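You operate a simulated robot arm through the tools that you are given. There is no shell and no other tool. Be economical: measure what you need, move in short steps, check, and stop when the job is done.

Carry out the task below with a simulated robot arm. There is one attempt and no reset: what you move stays moved.

Task
Fetch the cloth and set it on the top of the side table.

Only the result counts: the job must be done as asked and must still hold three seconds after the hand-in. Knocking over, shifting, dropping, spilling or breaking anything else fails it. Flat cloth is picked up by pressing the open fingertips on it (5 to 10 N) and closing them slowly along it; thin cloth reads only 2 to 8 mm in the jaws.

Robot
A 6-joint arm with a two-finger parallel gripper, fixed in place. Base frame: the origin is at the foot of the arm, x ahead of it, y to its left, z up. Units: mm, rad, N and s.
Its first joint turns from -1.152 to 1.152 rad. Payload 2.9 kg.
The TCP is the grasp point between the finger pads, 30 mm short of the fingertips. In the tool frame z runs along the fingers and y along their closing line. The gripper opens to 110 mm. The fingers are 20 mm wide and 10 mm thick; the gripper's body (48 by 112 mm) begins 55 mm behind the TCP.
Orientation is told as [roll, pitch, yaw] about the base's x, y, z axes, in that order, counted from this pose: with the fingers straight down and closing along the base's y, the tool's x points along the base's -x, its y along +y and its z along -z.

Tools
- The arm moves only by the tool nudge_tool. Its argument "series" is a list of rows, each a list of 7 numbers: the shift along the tool's x, y, z in cm, then the turn, a rotation vector about the tool's x, y, z in rad, then the opening, from 0 (shut) to 1 (fully open). In form: [[x, y, z, rx, ry, rz, claw], ...]. A call has 1 to 20 rows; each row is the pose to reach, as a shift and turn from the pose commanded when the call began, along the tool's axes at that moment. A row lasts 0.2 s, in which the tool goes at most 50 mm and 0.15 rad; a call with a longer step from one row to the next is refused whole, and so is a gripper value outside its range. A pose out of reach is approached as far as the arm can. The call stops where the force on the tool passes 40 N (or 10 N more than at its start, if that is more) or the arm is blocked; 0.2 s more then pass. The fingers move at their own pace (about 108 mm/s each) and stop on an object; they squeeze with about 41 N. The grip force told is the motor's: it shows also when the fingers shut on nothing. Time passes only in rows, and 0.2 s behind the last, so rows that repeat a pose let the fingers close. The reply holds the time, the measured pose of the TCP, the force on the tool along the base axes, the opening and the grip force, in the units named above and with some noise.
- Cameras (640 x 400 px; columns grow to the right, rows downward): "scene" is fixed at [79.4, 445.8, 1379.2]; the picture's right is [-0.72, -0.70, 0.00], its down [-0.39, 0.40, -0.83] and it looks along [0.58, -0.59, -0.56] (base axes); focal length 280 px, centre (320, 200). "wrist" rides on the gripper at [-36, 0, -57] in the tool frame; the picture's right is [0.00, -1.00, 0.00], its down [0.97, 0.00, -0.24] and it looks along [0.24, 0.00, 0.97] (tool axes); focal length 218 px, centre (320, 200). There is no depth. A picture from a camera that has moved, and an enlarged one, comes with that camera's place and axes in the base frame and with its lens. The place of the scene camera against the robot may be out by one fixed shift of up to 18 mm in any direction.
- grab_frame(camera): a new picture of that camera. No time passes.
- close_up(camera, box): a new picture of the part [left, top, right, bottom] of that camera's present view, enlarged. No time passes.
- job_done(): hands the job in; it is judged then, once.

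Work in short steps. Places have to be worked out from the pictures, the camera data and where the tool is seen: move nearer, look again, correct. Check each grasp and each placing, and mend what went wrong. You have 90 turns and 46 pictures in all, those below and enlarged ones among them. Open the gripper and draw the arm clear of the work before you hand the job in, unless the task says otherwise; then end with one line.

The tools are called after "Emit:" as name(argument=value, ...) on one line, values as JSON. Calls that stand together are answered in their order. nudge_tool: Moves the arm, as the interface text tells. Its arguments: {"type":"object","properties":{"series":{"type":"array","items":{"type":"array","items":{"type":"number"}}}},"required":["series"]} The other tools are called the same way: grab_frame (camera) takes a picture; close_up (camera, box) takes an enlarged picture of a part of a camera's view; job_done () hands the job in.

At the start:

```text
time: 0.0
ee_pos: [492.8, -22.3, 1171.9]
ee_rot: [0.0, 0.0, 0.001]
contact_force: [0.6, -0.4, -0.4]
opening: 110.1
grasp_force: 0.0
```

scene: 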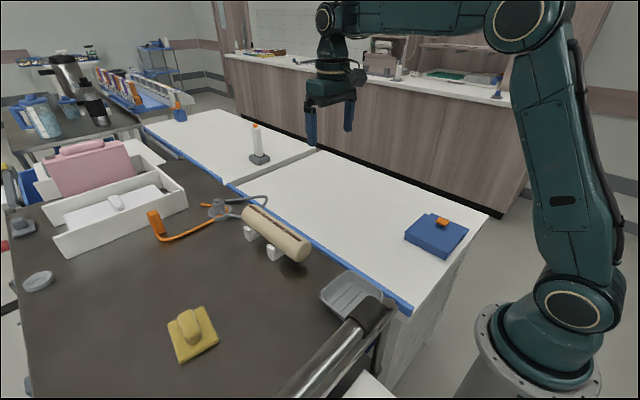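
wrist: 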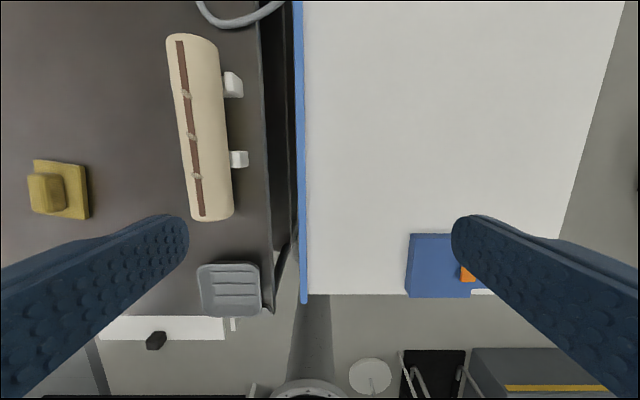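

I see a yellow item and a blue item that could be the cloth, so I enlarge both.

Emit:
close_up(camera="scene", box=[140, 280, 260, 380])

Emit:
close_up(camera="scene", box=[380, 190, 500, 270])

Emit:
close_up(camera="scene", box=[0, 100, 340, 300])

```text
4.00 times, centred on (200, 330) of scene
camera zoom: at [79.4, 445.8, 1379.2], right [-0.72, -0.7, 0.0], down [-0.39, 0.4, -0.83], along [0.58, -0.59, -0.56], focal length 1119 px, centre (800, -320)
```

zoom: 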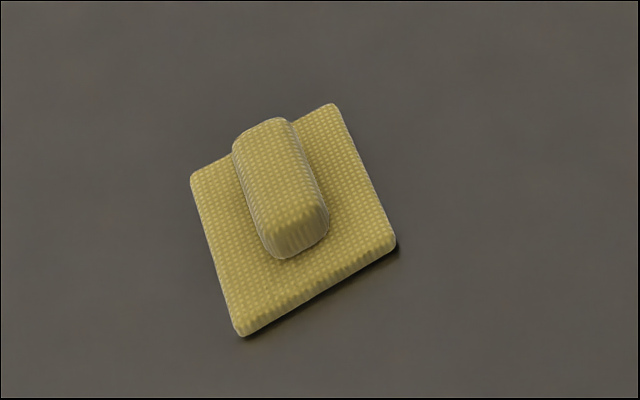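

```text
5.00 times, centred on (440, 230) of scene
camera zoom: at [79.4, 445.8, 1379.2], right [-0.72, -0.7, 0.0], down [-0.39, 0.4, -0.83], along [0.58, -0.59, -0.56], focal length 1399 px, centre (-280, 50)
```

zoom: 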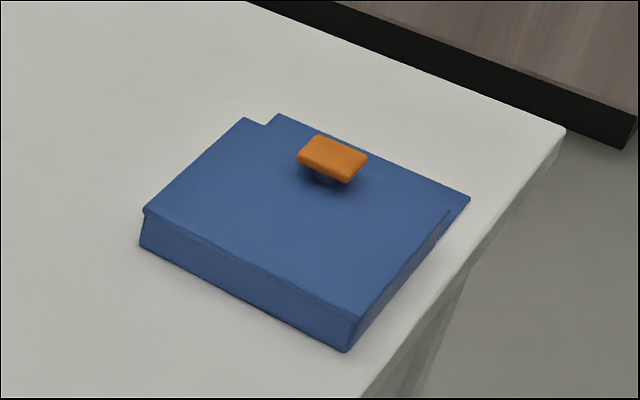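

```text
1.88 times, centred on (170, 200) of scene
camera zoom: at [79.4, 445.8, 1379.2], right [-0.72, -0.7, 0.0], down [-0.39, 0.4, -0.83], along [0.58, -0.59, -0.56], focal length 527 px, centre (602, 200)
```

zoom: 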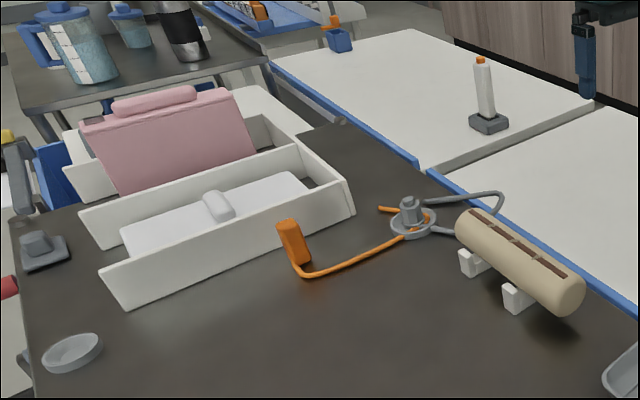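

The yellow item is the textured cloth with a raised fold, at about (455, 400, 885). The white table is at about z≈795, y<15. I move over the cloth at height to look from above.

Emit:
nudge_tool(series=[[0.4, 4.2, 0.8, 0, 0, 0, 1], [0.8, 8.4, 1.6, 0, 0, 0, 1], [1.2, 12.6, 2.4, 0, 0, 0, 1], [1.6, 16.8, 3.2, 0, 0, 0, 1], [2, 21, 4, 0, 0, 0, 1], [2.4, 25.2, 4.8, 0, 0, 0, 1], [2.8, 29.4, 5.6, 0, 0, 0, 1], [3.2, 33.6, 6.4, 0, 0, 0, 1], [3.6, 37.8, 7.2, 0, 0, 0, 1], [4, 42, 8, 0, 0, 0, 1], [4, 42, 8, 0, 0, 0, 1]])

Emit:
grab_frame(camera="wrist")

```text
time: 2.4
ee_pos: [454.8, 396.5, 1091.2]
ee_rot: [-0.001, 0.001, 0.001]
contact_force: [0.4, -0.9, -1.0]
opening: 109.9
grasp_force: 0.0
```

```text
40 pictures are left
camera wrist: at [490.8, 398.0, 1150.5], right [0.0, -1.0, 0.0], down [-0.97, 0.0, 0.24], along [-0.24, 0.0, -0.97], focal length 218 px, centre (320, 200)
```

wrist: 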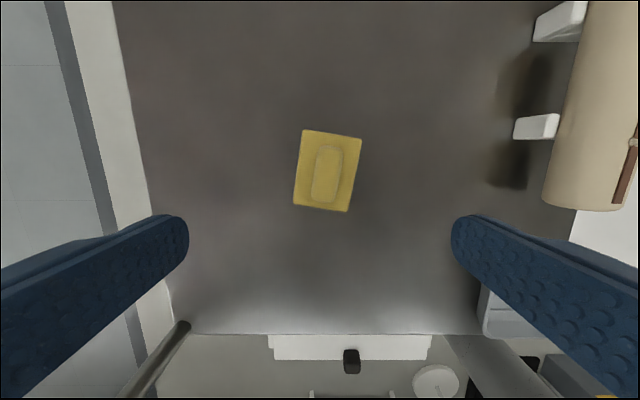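

The cloth is about 68×88 mm with its fold along x, turned about −0.13 rad, centred near (460, 390). I turn, centre and descend to z≈960 with the jaws at about 60 mm.

Emit:
nudge_tool(series=[[-0.25, -0.3, 3, 0, 0, 0.07, 0.8], [-0.5, -0.65, 6, 0, 0, 0.13, 0.6], [-0.5, -0.65, 9, 0, 0, 0.13, 0.55], [-0.5, -0.65, 12, 0, 0, 0.13, 0.55], [-0.5, -0.65, 13, 0, 0, 0.13, 0.55]])

Emit:
grab_frame(camera="wrist")

Emit:
close_up(camera="scene", box=[130, 230, 290, 380])

```text
time: 3.6
ee_pos: [458.2, 391.4, 962.3]
ee_rot: [0.0, -0.001, -0.132]
contact_force: [0.4, -0.6, -0.1]
opening: 60.6
grasp_force: 0.1
```

```text
39 pictures are left
camera wrist: at [493.6, 386.7, 1020.3], right [-0.13, -0.99, 0.0], down [-0.96, 0.13, 0.24], along [-0.24, 0.03, -0.97], focal length 218 px, centre (320, 200)
```

wrist: 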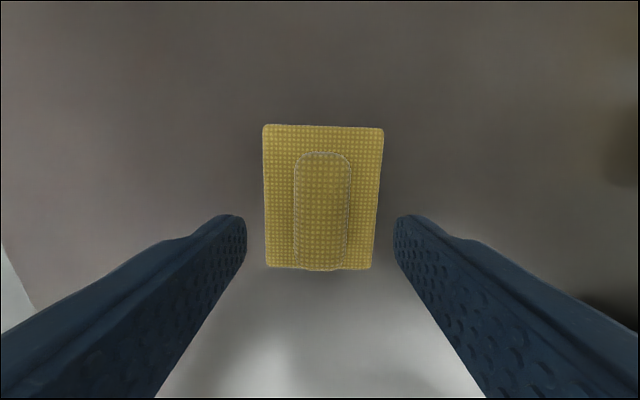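

```text
2.67 times, centred on (210, 305) of scene
camera zoom: at [79.4, 445.8, 1379.2], right [-0.72, -0.7, 0.0], down [-0.39, 0.4, -0.83], along [0.58, -0.59, -0.56], focal length 746 px, centre (613, -80)
```

zoom: 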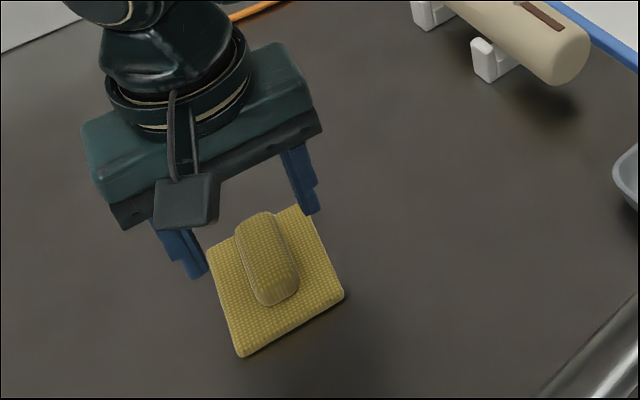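

The fold is centred between the fingers. I descend in small steps until there is light contact with the pad.

Emit:
nudge_tool(series=[[0, 0, 1.5, 0, 0, 0, 0.47], [0, 0, 3, 0, 0, 0, 0.47], [0, 0, 3.6, 0, 0, 0, 0.47], [0, 0, 3.9, 0, 0, 0, 0.47], [0, 0, 4.1, 0, 0, 0, 0.47]])

Emit:
grab_frame(camera="wrist")

```text
time: 4.8
ee_pos: [458.7, 390.8, 921.3]
ee_rot: [0.002, -0.001, -0.133]
contact_force: [-3.1, -3.8, 10.3]
opening: 51.7
grasp_force: 0.1
```

```text
37 pictures are left
camera wrist: at [494.1, 386.6, 980.4], right [-0.13, -0.99, 0.0], down [-0.96, 0.13, 0.24], along [-0.24, 0.03, -0.97], focal length 218 px, centre (320, 200)
```

wrist: 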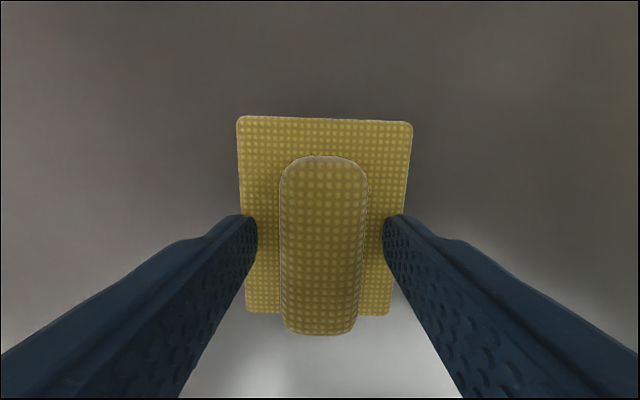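

Contact reads about 10 N on the pad with the fold between the fingers. I ease off by 0.5 mm and close slowly on the fold.

Emit:
nudge_tool(series=[[0, 0, -0.05, 0, 0, 0, 0.43], [0, 0, -0.05, 0, 0, 0, 0.38], [0, 0, -0.05, 0, 0, 0, 0.33], [0, 0, -0.05, 0, 0, 0, 0.28], [0, 0, -0.05, 0, 0, 0, 0.22], [0, 0, -0.05, 0, 0, 0, 0.16], [0, 0, -0.05, 0, 0, 0, 0.1], [0, 0, -0.05, 0, 0, 0, 0.0], [0, 0, -0.05, 0, 0, 0, 0.0], [0, 0, -0.05, 0, 0, 0, 0.0]])

```text
time: 7.0
ee_pos: [459.0, 390.9, 922.3]
ee_rot: [0.001, -0.001, -0.129]
contact_force: [-1.0, 3.2, 11.6]
opening: 27.1
grasp_force: 40.9
```

The jaws hold the fold at 27 mm with 41 N. I lift and check.

Emit:
nudge_tool(series=[[0, 0, -0.7, 0, 0, 0, 0], [0, 0, -2, 0, 0, 0, 0], [0, 0, -4, 0, 0, 0, 0], [0, 0, -7, 0, 0, 0, 0], [0, 0, -10.5, 0, 0, 0, 0], [0, 0, -14, 0, 0, 0, 0], [0, 0, -14, 0, 0, 0, 0]])

Emit:
grab_frame(camera="wrist")

Emit:
grab_frame(camera="scene")

```text
time: 8.6
ee_pos: [459.6, 391.1, 1062.7]
ee_rot: [-0.001, -0.001, -0.128]
contact_force: [0.4, -0.5, 0.2]
opening: 27.2
grasp_force: 41.0
```

```text
36 pictures are left
camera wrist: at [494.8, 387.5, 1120.6], right [-0.13, -0.99, 0.0], down [-0.96, 0.13, 0.24], along [-0.24, 0.03, -0.97], focal length 218 px, centre (320, 200)
```

wrist: 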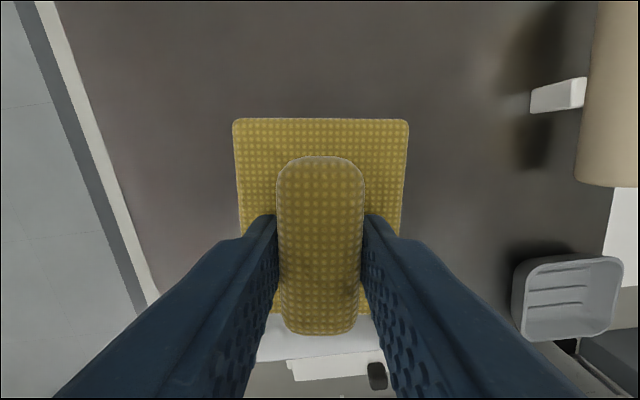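

```text
35 pictures are left
```

scene: 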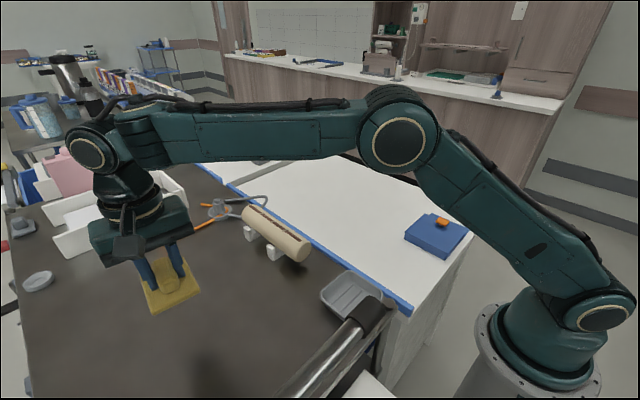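

The cloth is held. I carry it over to the white table, towards (470, −170), going slightly higher to clear the roll.

Emit:
nudge_tool(series=[[-0.3, -2, -2, 0, 0, 0, 0], [-0.9, -6, -3, 0, 0, 0, 0], [-1.5, -10, -3, 0, 0, 0, 0], [-2.1, -14, -3, 0, 0, 0, 0], [-2.7, -18, -3, 0, 0, 0, 0], [-3.3, -22, -3, 0, 0, 0, 0], [-3.9, -26, -3, 0, 0, 0, 0], [-4.5, -30, -3, 0, 0, 0, 0], [-5.1, -34, -3, 0, 0, 0, 0], [-5.7, -38, -3, 0, 0, 0, 0], [-6.3, -42, -3, 0, 0, 0, 0], [-6.9, -46, -3, 0, 0, 0, 0], [-7.5, -50, -3, 0, 0, 0, 0], [-8.0, -53, -3, 0, 0, 0, 0], [-8.3, -55, -3, 0, 0, 0, 0], [-8.3, -55, -3, 0, 0, 0, 0]])

Emit:
grab_frame(camera="wrist")

Emit:
grab_frame(camera="scene")

```text
time: 12.0
ee_pos: [470.1, -164.4, 1092.2]
ee_rot: [0.001, -0.001, -0.13]
contact_force: [0.0, -0.7, -0.6]
opening: 27.1
grasp_force: 41.6
```

```text
34 pictures are left
camera wrist: at [505.9, -169.3, 1149.6], right [-0.13, -0.99, 0.0], down [-0.96, 0.13, 0.24], along [-0.24, 0.03, -0.97], focal length 218 px, centre (320, 200)
```

wrist: 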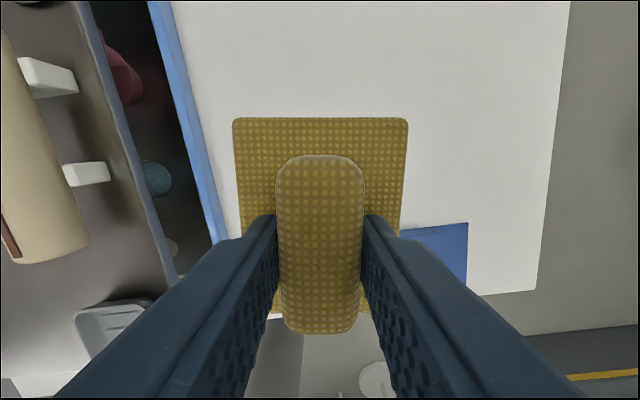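

```text
33 pictures are left
```

scene: 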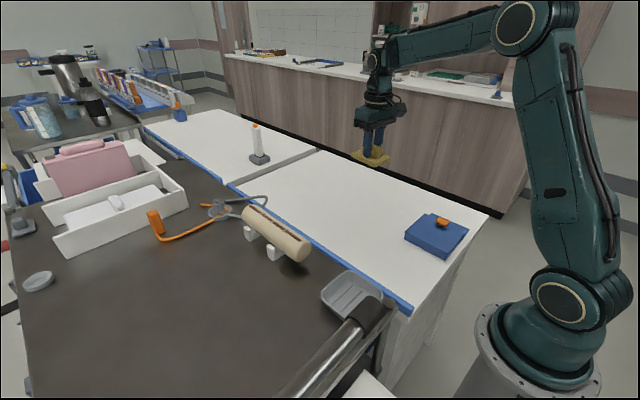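

Triangulating puts the table top at z≈800–805, its edge at y≈17 and the blue box at x<365. I go to (500, −150) and down to z≈875.

Emit:
nudge_tool(series=[[-1, 0.7, 3, 0, 0, 0, 0], [-2, 1.4, 7, 0, 0, 0, 0], [-2.8, 1.9, 11, 0, 0, 0, 0], [-2.8, 1.9, 15, 0, 0, 0, 0], [-2.8, 1.9, 18.5, 0, 0, 0, 0], [-2.8, 1.9, 21, 0, 0, 0, 0], [-2.8, 1.9, 21.7, 0, 0, 0, 0], [-2.8, 1.9, 21.7, 0, 0, 0, 0]])

Emit:
grab_frame(camera="scene")

Emit:
grab_frame(camera="wrist")

```text
time: 13.8
ee_pos: [499.8, -149.5, 875.0]
ee_rot: [0.0, 0.0, -0.128]
contact_force: [-0.5, -0.2, -0.4]
opening: 27.1
grasp_force: 41.2
```

```text
32 pictures are left
```

scene: 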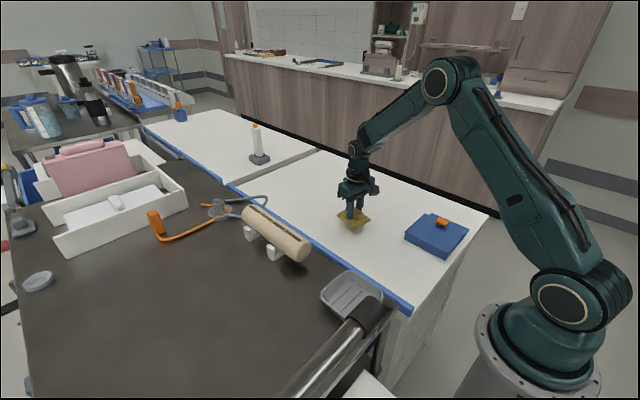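

```text
31 pictures are left
camera wrist: at [535.4, -153.4, 933.1], right [-0.13, -0.99, 0.0], down [-0.96, 0.13, 0.24], along [-0.24, 0.03, -0.97], focal length 218 px, centre (320, 200)
```

wrist: 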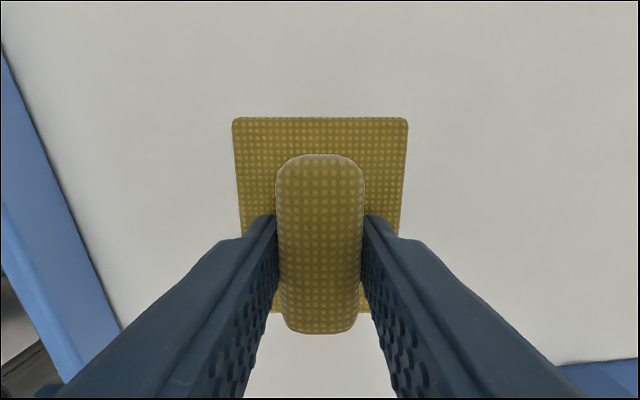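

The spot is clear. I lower slowly in 3 mm steps and watch the force.

Emit:
nudge_tool(series=[[0, 0, 0.5, 0, 0, 0, 0], [0, 0, 1, 0, 0, 0, 0], [0, 0, 1.5, 0, 0, 0, 0], [0, 0, 1.8, 0, 0, 0, 0], [0, 0, 2.1, 0, 0, 0, 0], [0, 0, 2.4, 0, 0, 0, 0]])

```text
time: 15.2
ee_pos: [499.8, -149.9, 850.0]
ee_rot: [0.0, 0.001, -0.129]
contact_force: [-0.6, 0.0, -0.8]
opening: 27.3
grasp_force: 41.8
```

No contact yet, so I continue in 2 mm steps.

Emit:
nudge_tool(series=[[0, 0, 0.2, 0, 0, 0, 0], [0, 0, 0.4, 0, 0, 0, 0], [0, 0, 0.6, 0, 0, 0, 0], [0, 0, 0.8, 0, 0, 0, 0]])

Emit:
close_up(camera="scene", box=[310, 170, 410, 240])

```text
time: 16.2
ee_pos: [499.9, -150.1, 843.4]
ee_rot: [0.0, -0.001, -0.129]
contact_force: [0.2, 0.2, -0.4]
opening: 27.6
grasp_force: 41.0
```

```text
5.71 times, centred on (360, 205) of scene
camera zoom: at [79.4, 445.8, 1379.2], right [-0.72, -0.7, 0.0], down [-0.39, 0.4, -0.83], along [0.58, -0.59, -0.56], focal length 1599 px, centre (91, 171)
```

zoom: 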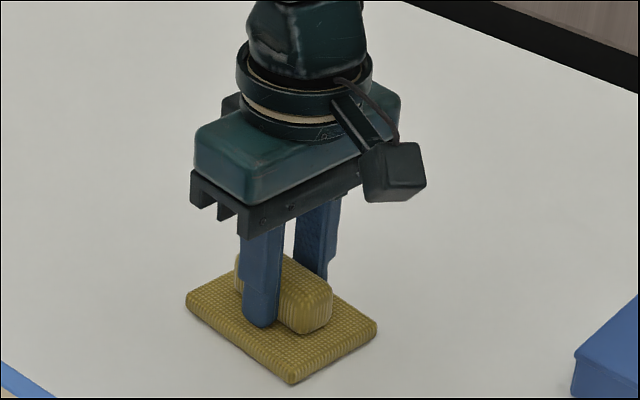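

Close to the surface but still no force. I go on in 1.5 mm steps.

Emit:
nudge_tool(series=[[0, 0, 0.15, 0, 0, 0, 0], [0, 0, 0.3, 0, 0, 0, 0], [0, 0, 0.45, 0, 0, 0, 0], [0, 0, 0.6, 0, 0, 0, 0]])

```text
time: 17.0
ee_pos: [499.6, -150.2, 841.3]
ee_rot: [-0.001, -0.001, -0.131]
contact_force: [-0.6, -0.3, 3.5]
opening: 27.3
grasp_force: 41.3
stopped in row 4: the force on the tool passed its limit (the readings are from after the stop); the commanded pose is now the measured one
```

Contact at z≈841 and the force has settled to 3.5 N, so the cloth is on the table. I open gradually and check.

Emit:
nudge_tool(series=[[0, 0, 0, 0, 0, 0, 0.2], [0, 0, 0, 0, 0, 0, 0.3], [0, 0, 0, 0, 0, 0, 0.4], [0, 0, 0, 0, 0, 0, 0.45], [0, 0, 0, 0, 0, 0, 0.45]])

Emit:
grab_frame(camera="wrist")

```text
time: 18.2
ee_pos: [500.2, -150.6, 841.2]
ee_rot: [-0.002, 0.0, -0.131]
contact_force: [-0.9, -3.3, 10.5]
opening: 47.8
grasp_force: 0.0
```

```text
29 pictures are left
camera wrist: at [536.0, -154.4, 900.4], right [-0.13, -0.99, 0.0], down [-0.96, 0.13, 0.24], along [-0.24, 0.03, -0.97], focal length 218 px, centre (320, 200)
```

wrist: 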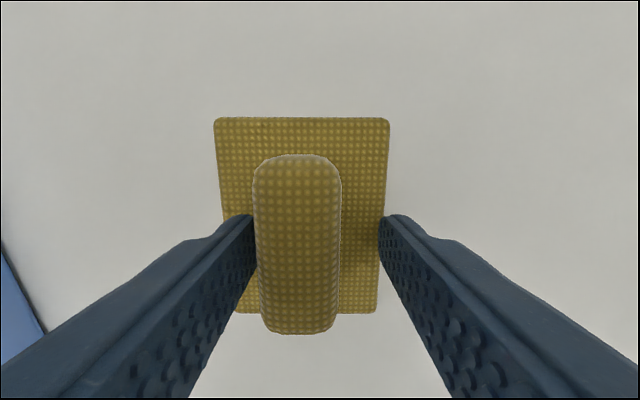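

It is released, and the left finger is touching the fold. I raise slightly, shift towards +y to centre, then draw up.

Emit:
nudge_tool(series=[[0, 0, -0.2, 0, 0, 0, 0.45], [0, 0.5, -0.3, 0, 0, 0, 0.47], [0, 0.8, -0.5, 0, 0, 0, 0.5], [0, 0.8, -1.5, 0, 0, 0, 0.5], [0, 0.8, -3.5, 0, 0, 0, 0.5], [0, 0.8, -7, 0, 0, 0, 0.5], [0, 0.8, -11, 0, 0, 0, 0.7], [0, 0.8, -15, 0, 0, 0, 1], [0, 0.8, -19, 0, 0, 0, 1], [0, 0.8, -23, 0, 0, 0, 1], [0, 0.8, -23, 0, 0, 0, 1]])

Emit:
grab_frame(camera="wrist")

Emit:
grab_frame(camera="scene")

```text
time: 20.6
ee_pos: [501.4, -140.2, 1071.9]
ee_rot: [-0.001, -0.001, -0.131]
contact_force: [-0.4, 0.4, 0.6]
opening: 110.1
grasp_force: 0.0
```

```text
28 pictures are left
camera wrist: at [537.4, -144.8, 1130.0], right [-0.13, -0.99, 0.0], down [-0.96, 0.13, 0.24], along [-0.24, 0.03, -0.97], focal length 218 px, centre (320, 200)
```

wrist: 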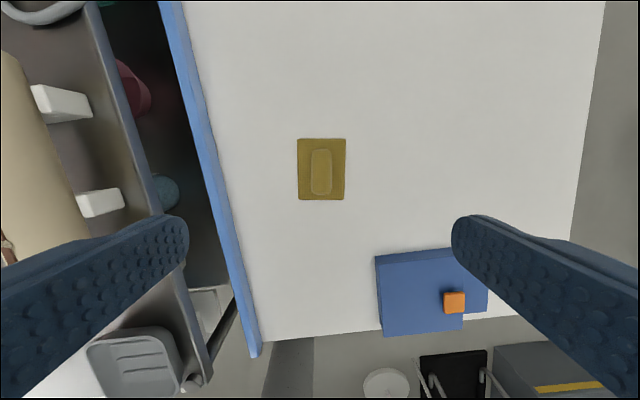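

```text
27 pictures are left
```

scene: 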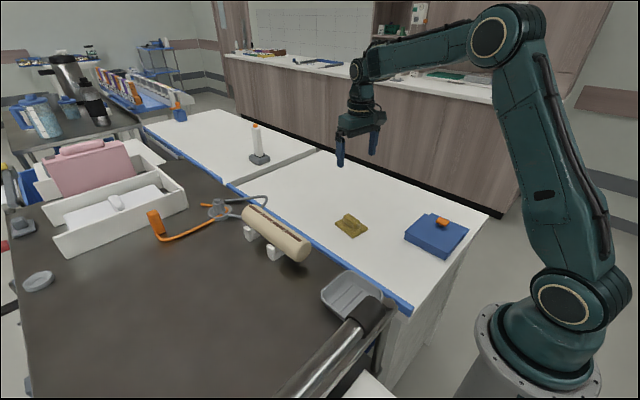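

The cloth lies flat on the white side table, nothing else has moved, and the arm is clear with the gripper open. I hand the job in.

Emit:
job_done()

```text
The job is handed in.
```

The yellow cloth now lies flat on top of the white side table, the gripper is open and the arm is clear, and nothing else shifted in the final pictures.
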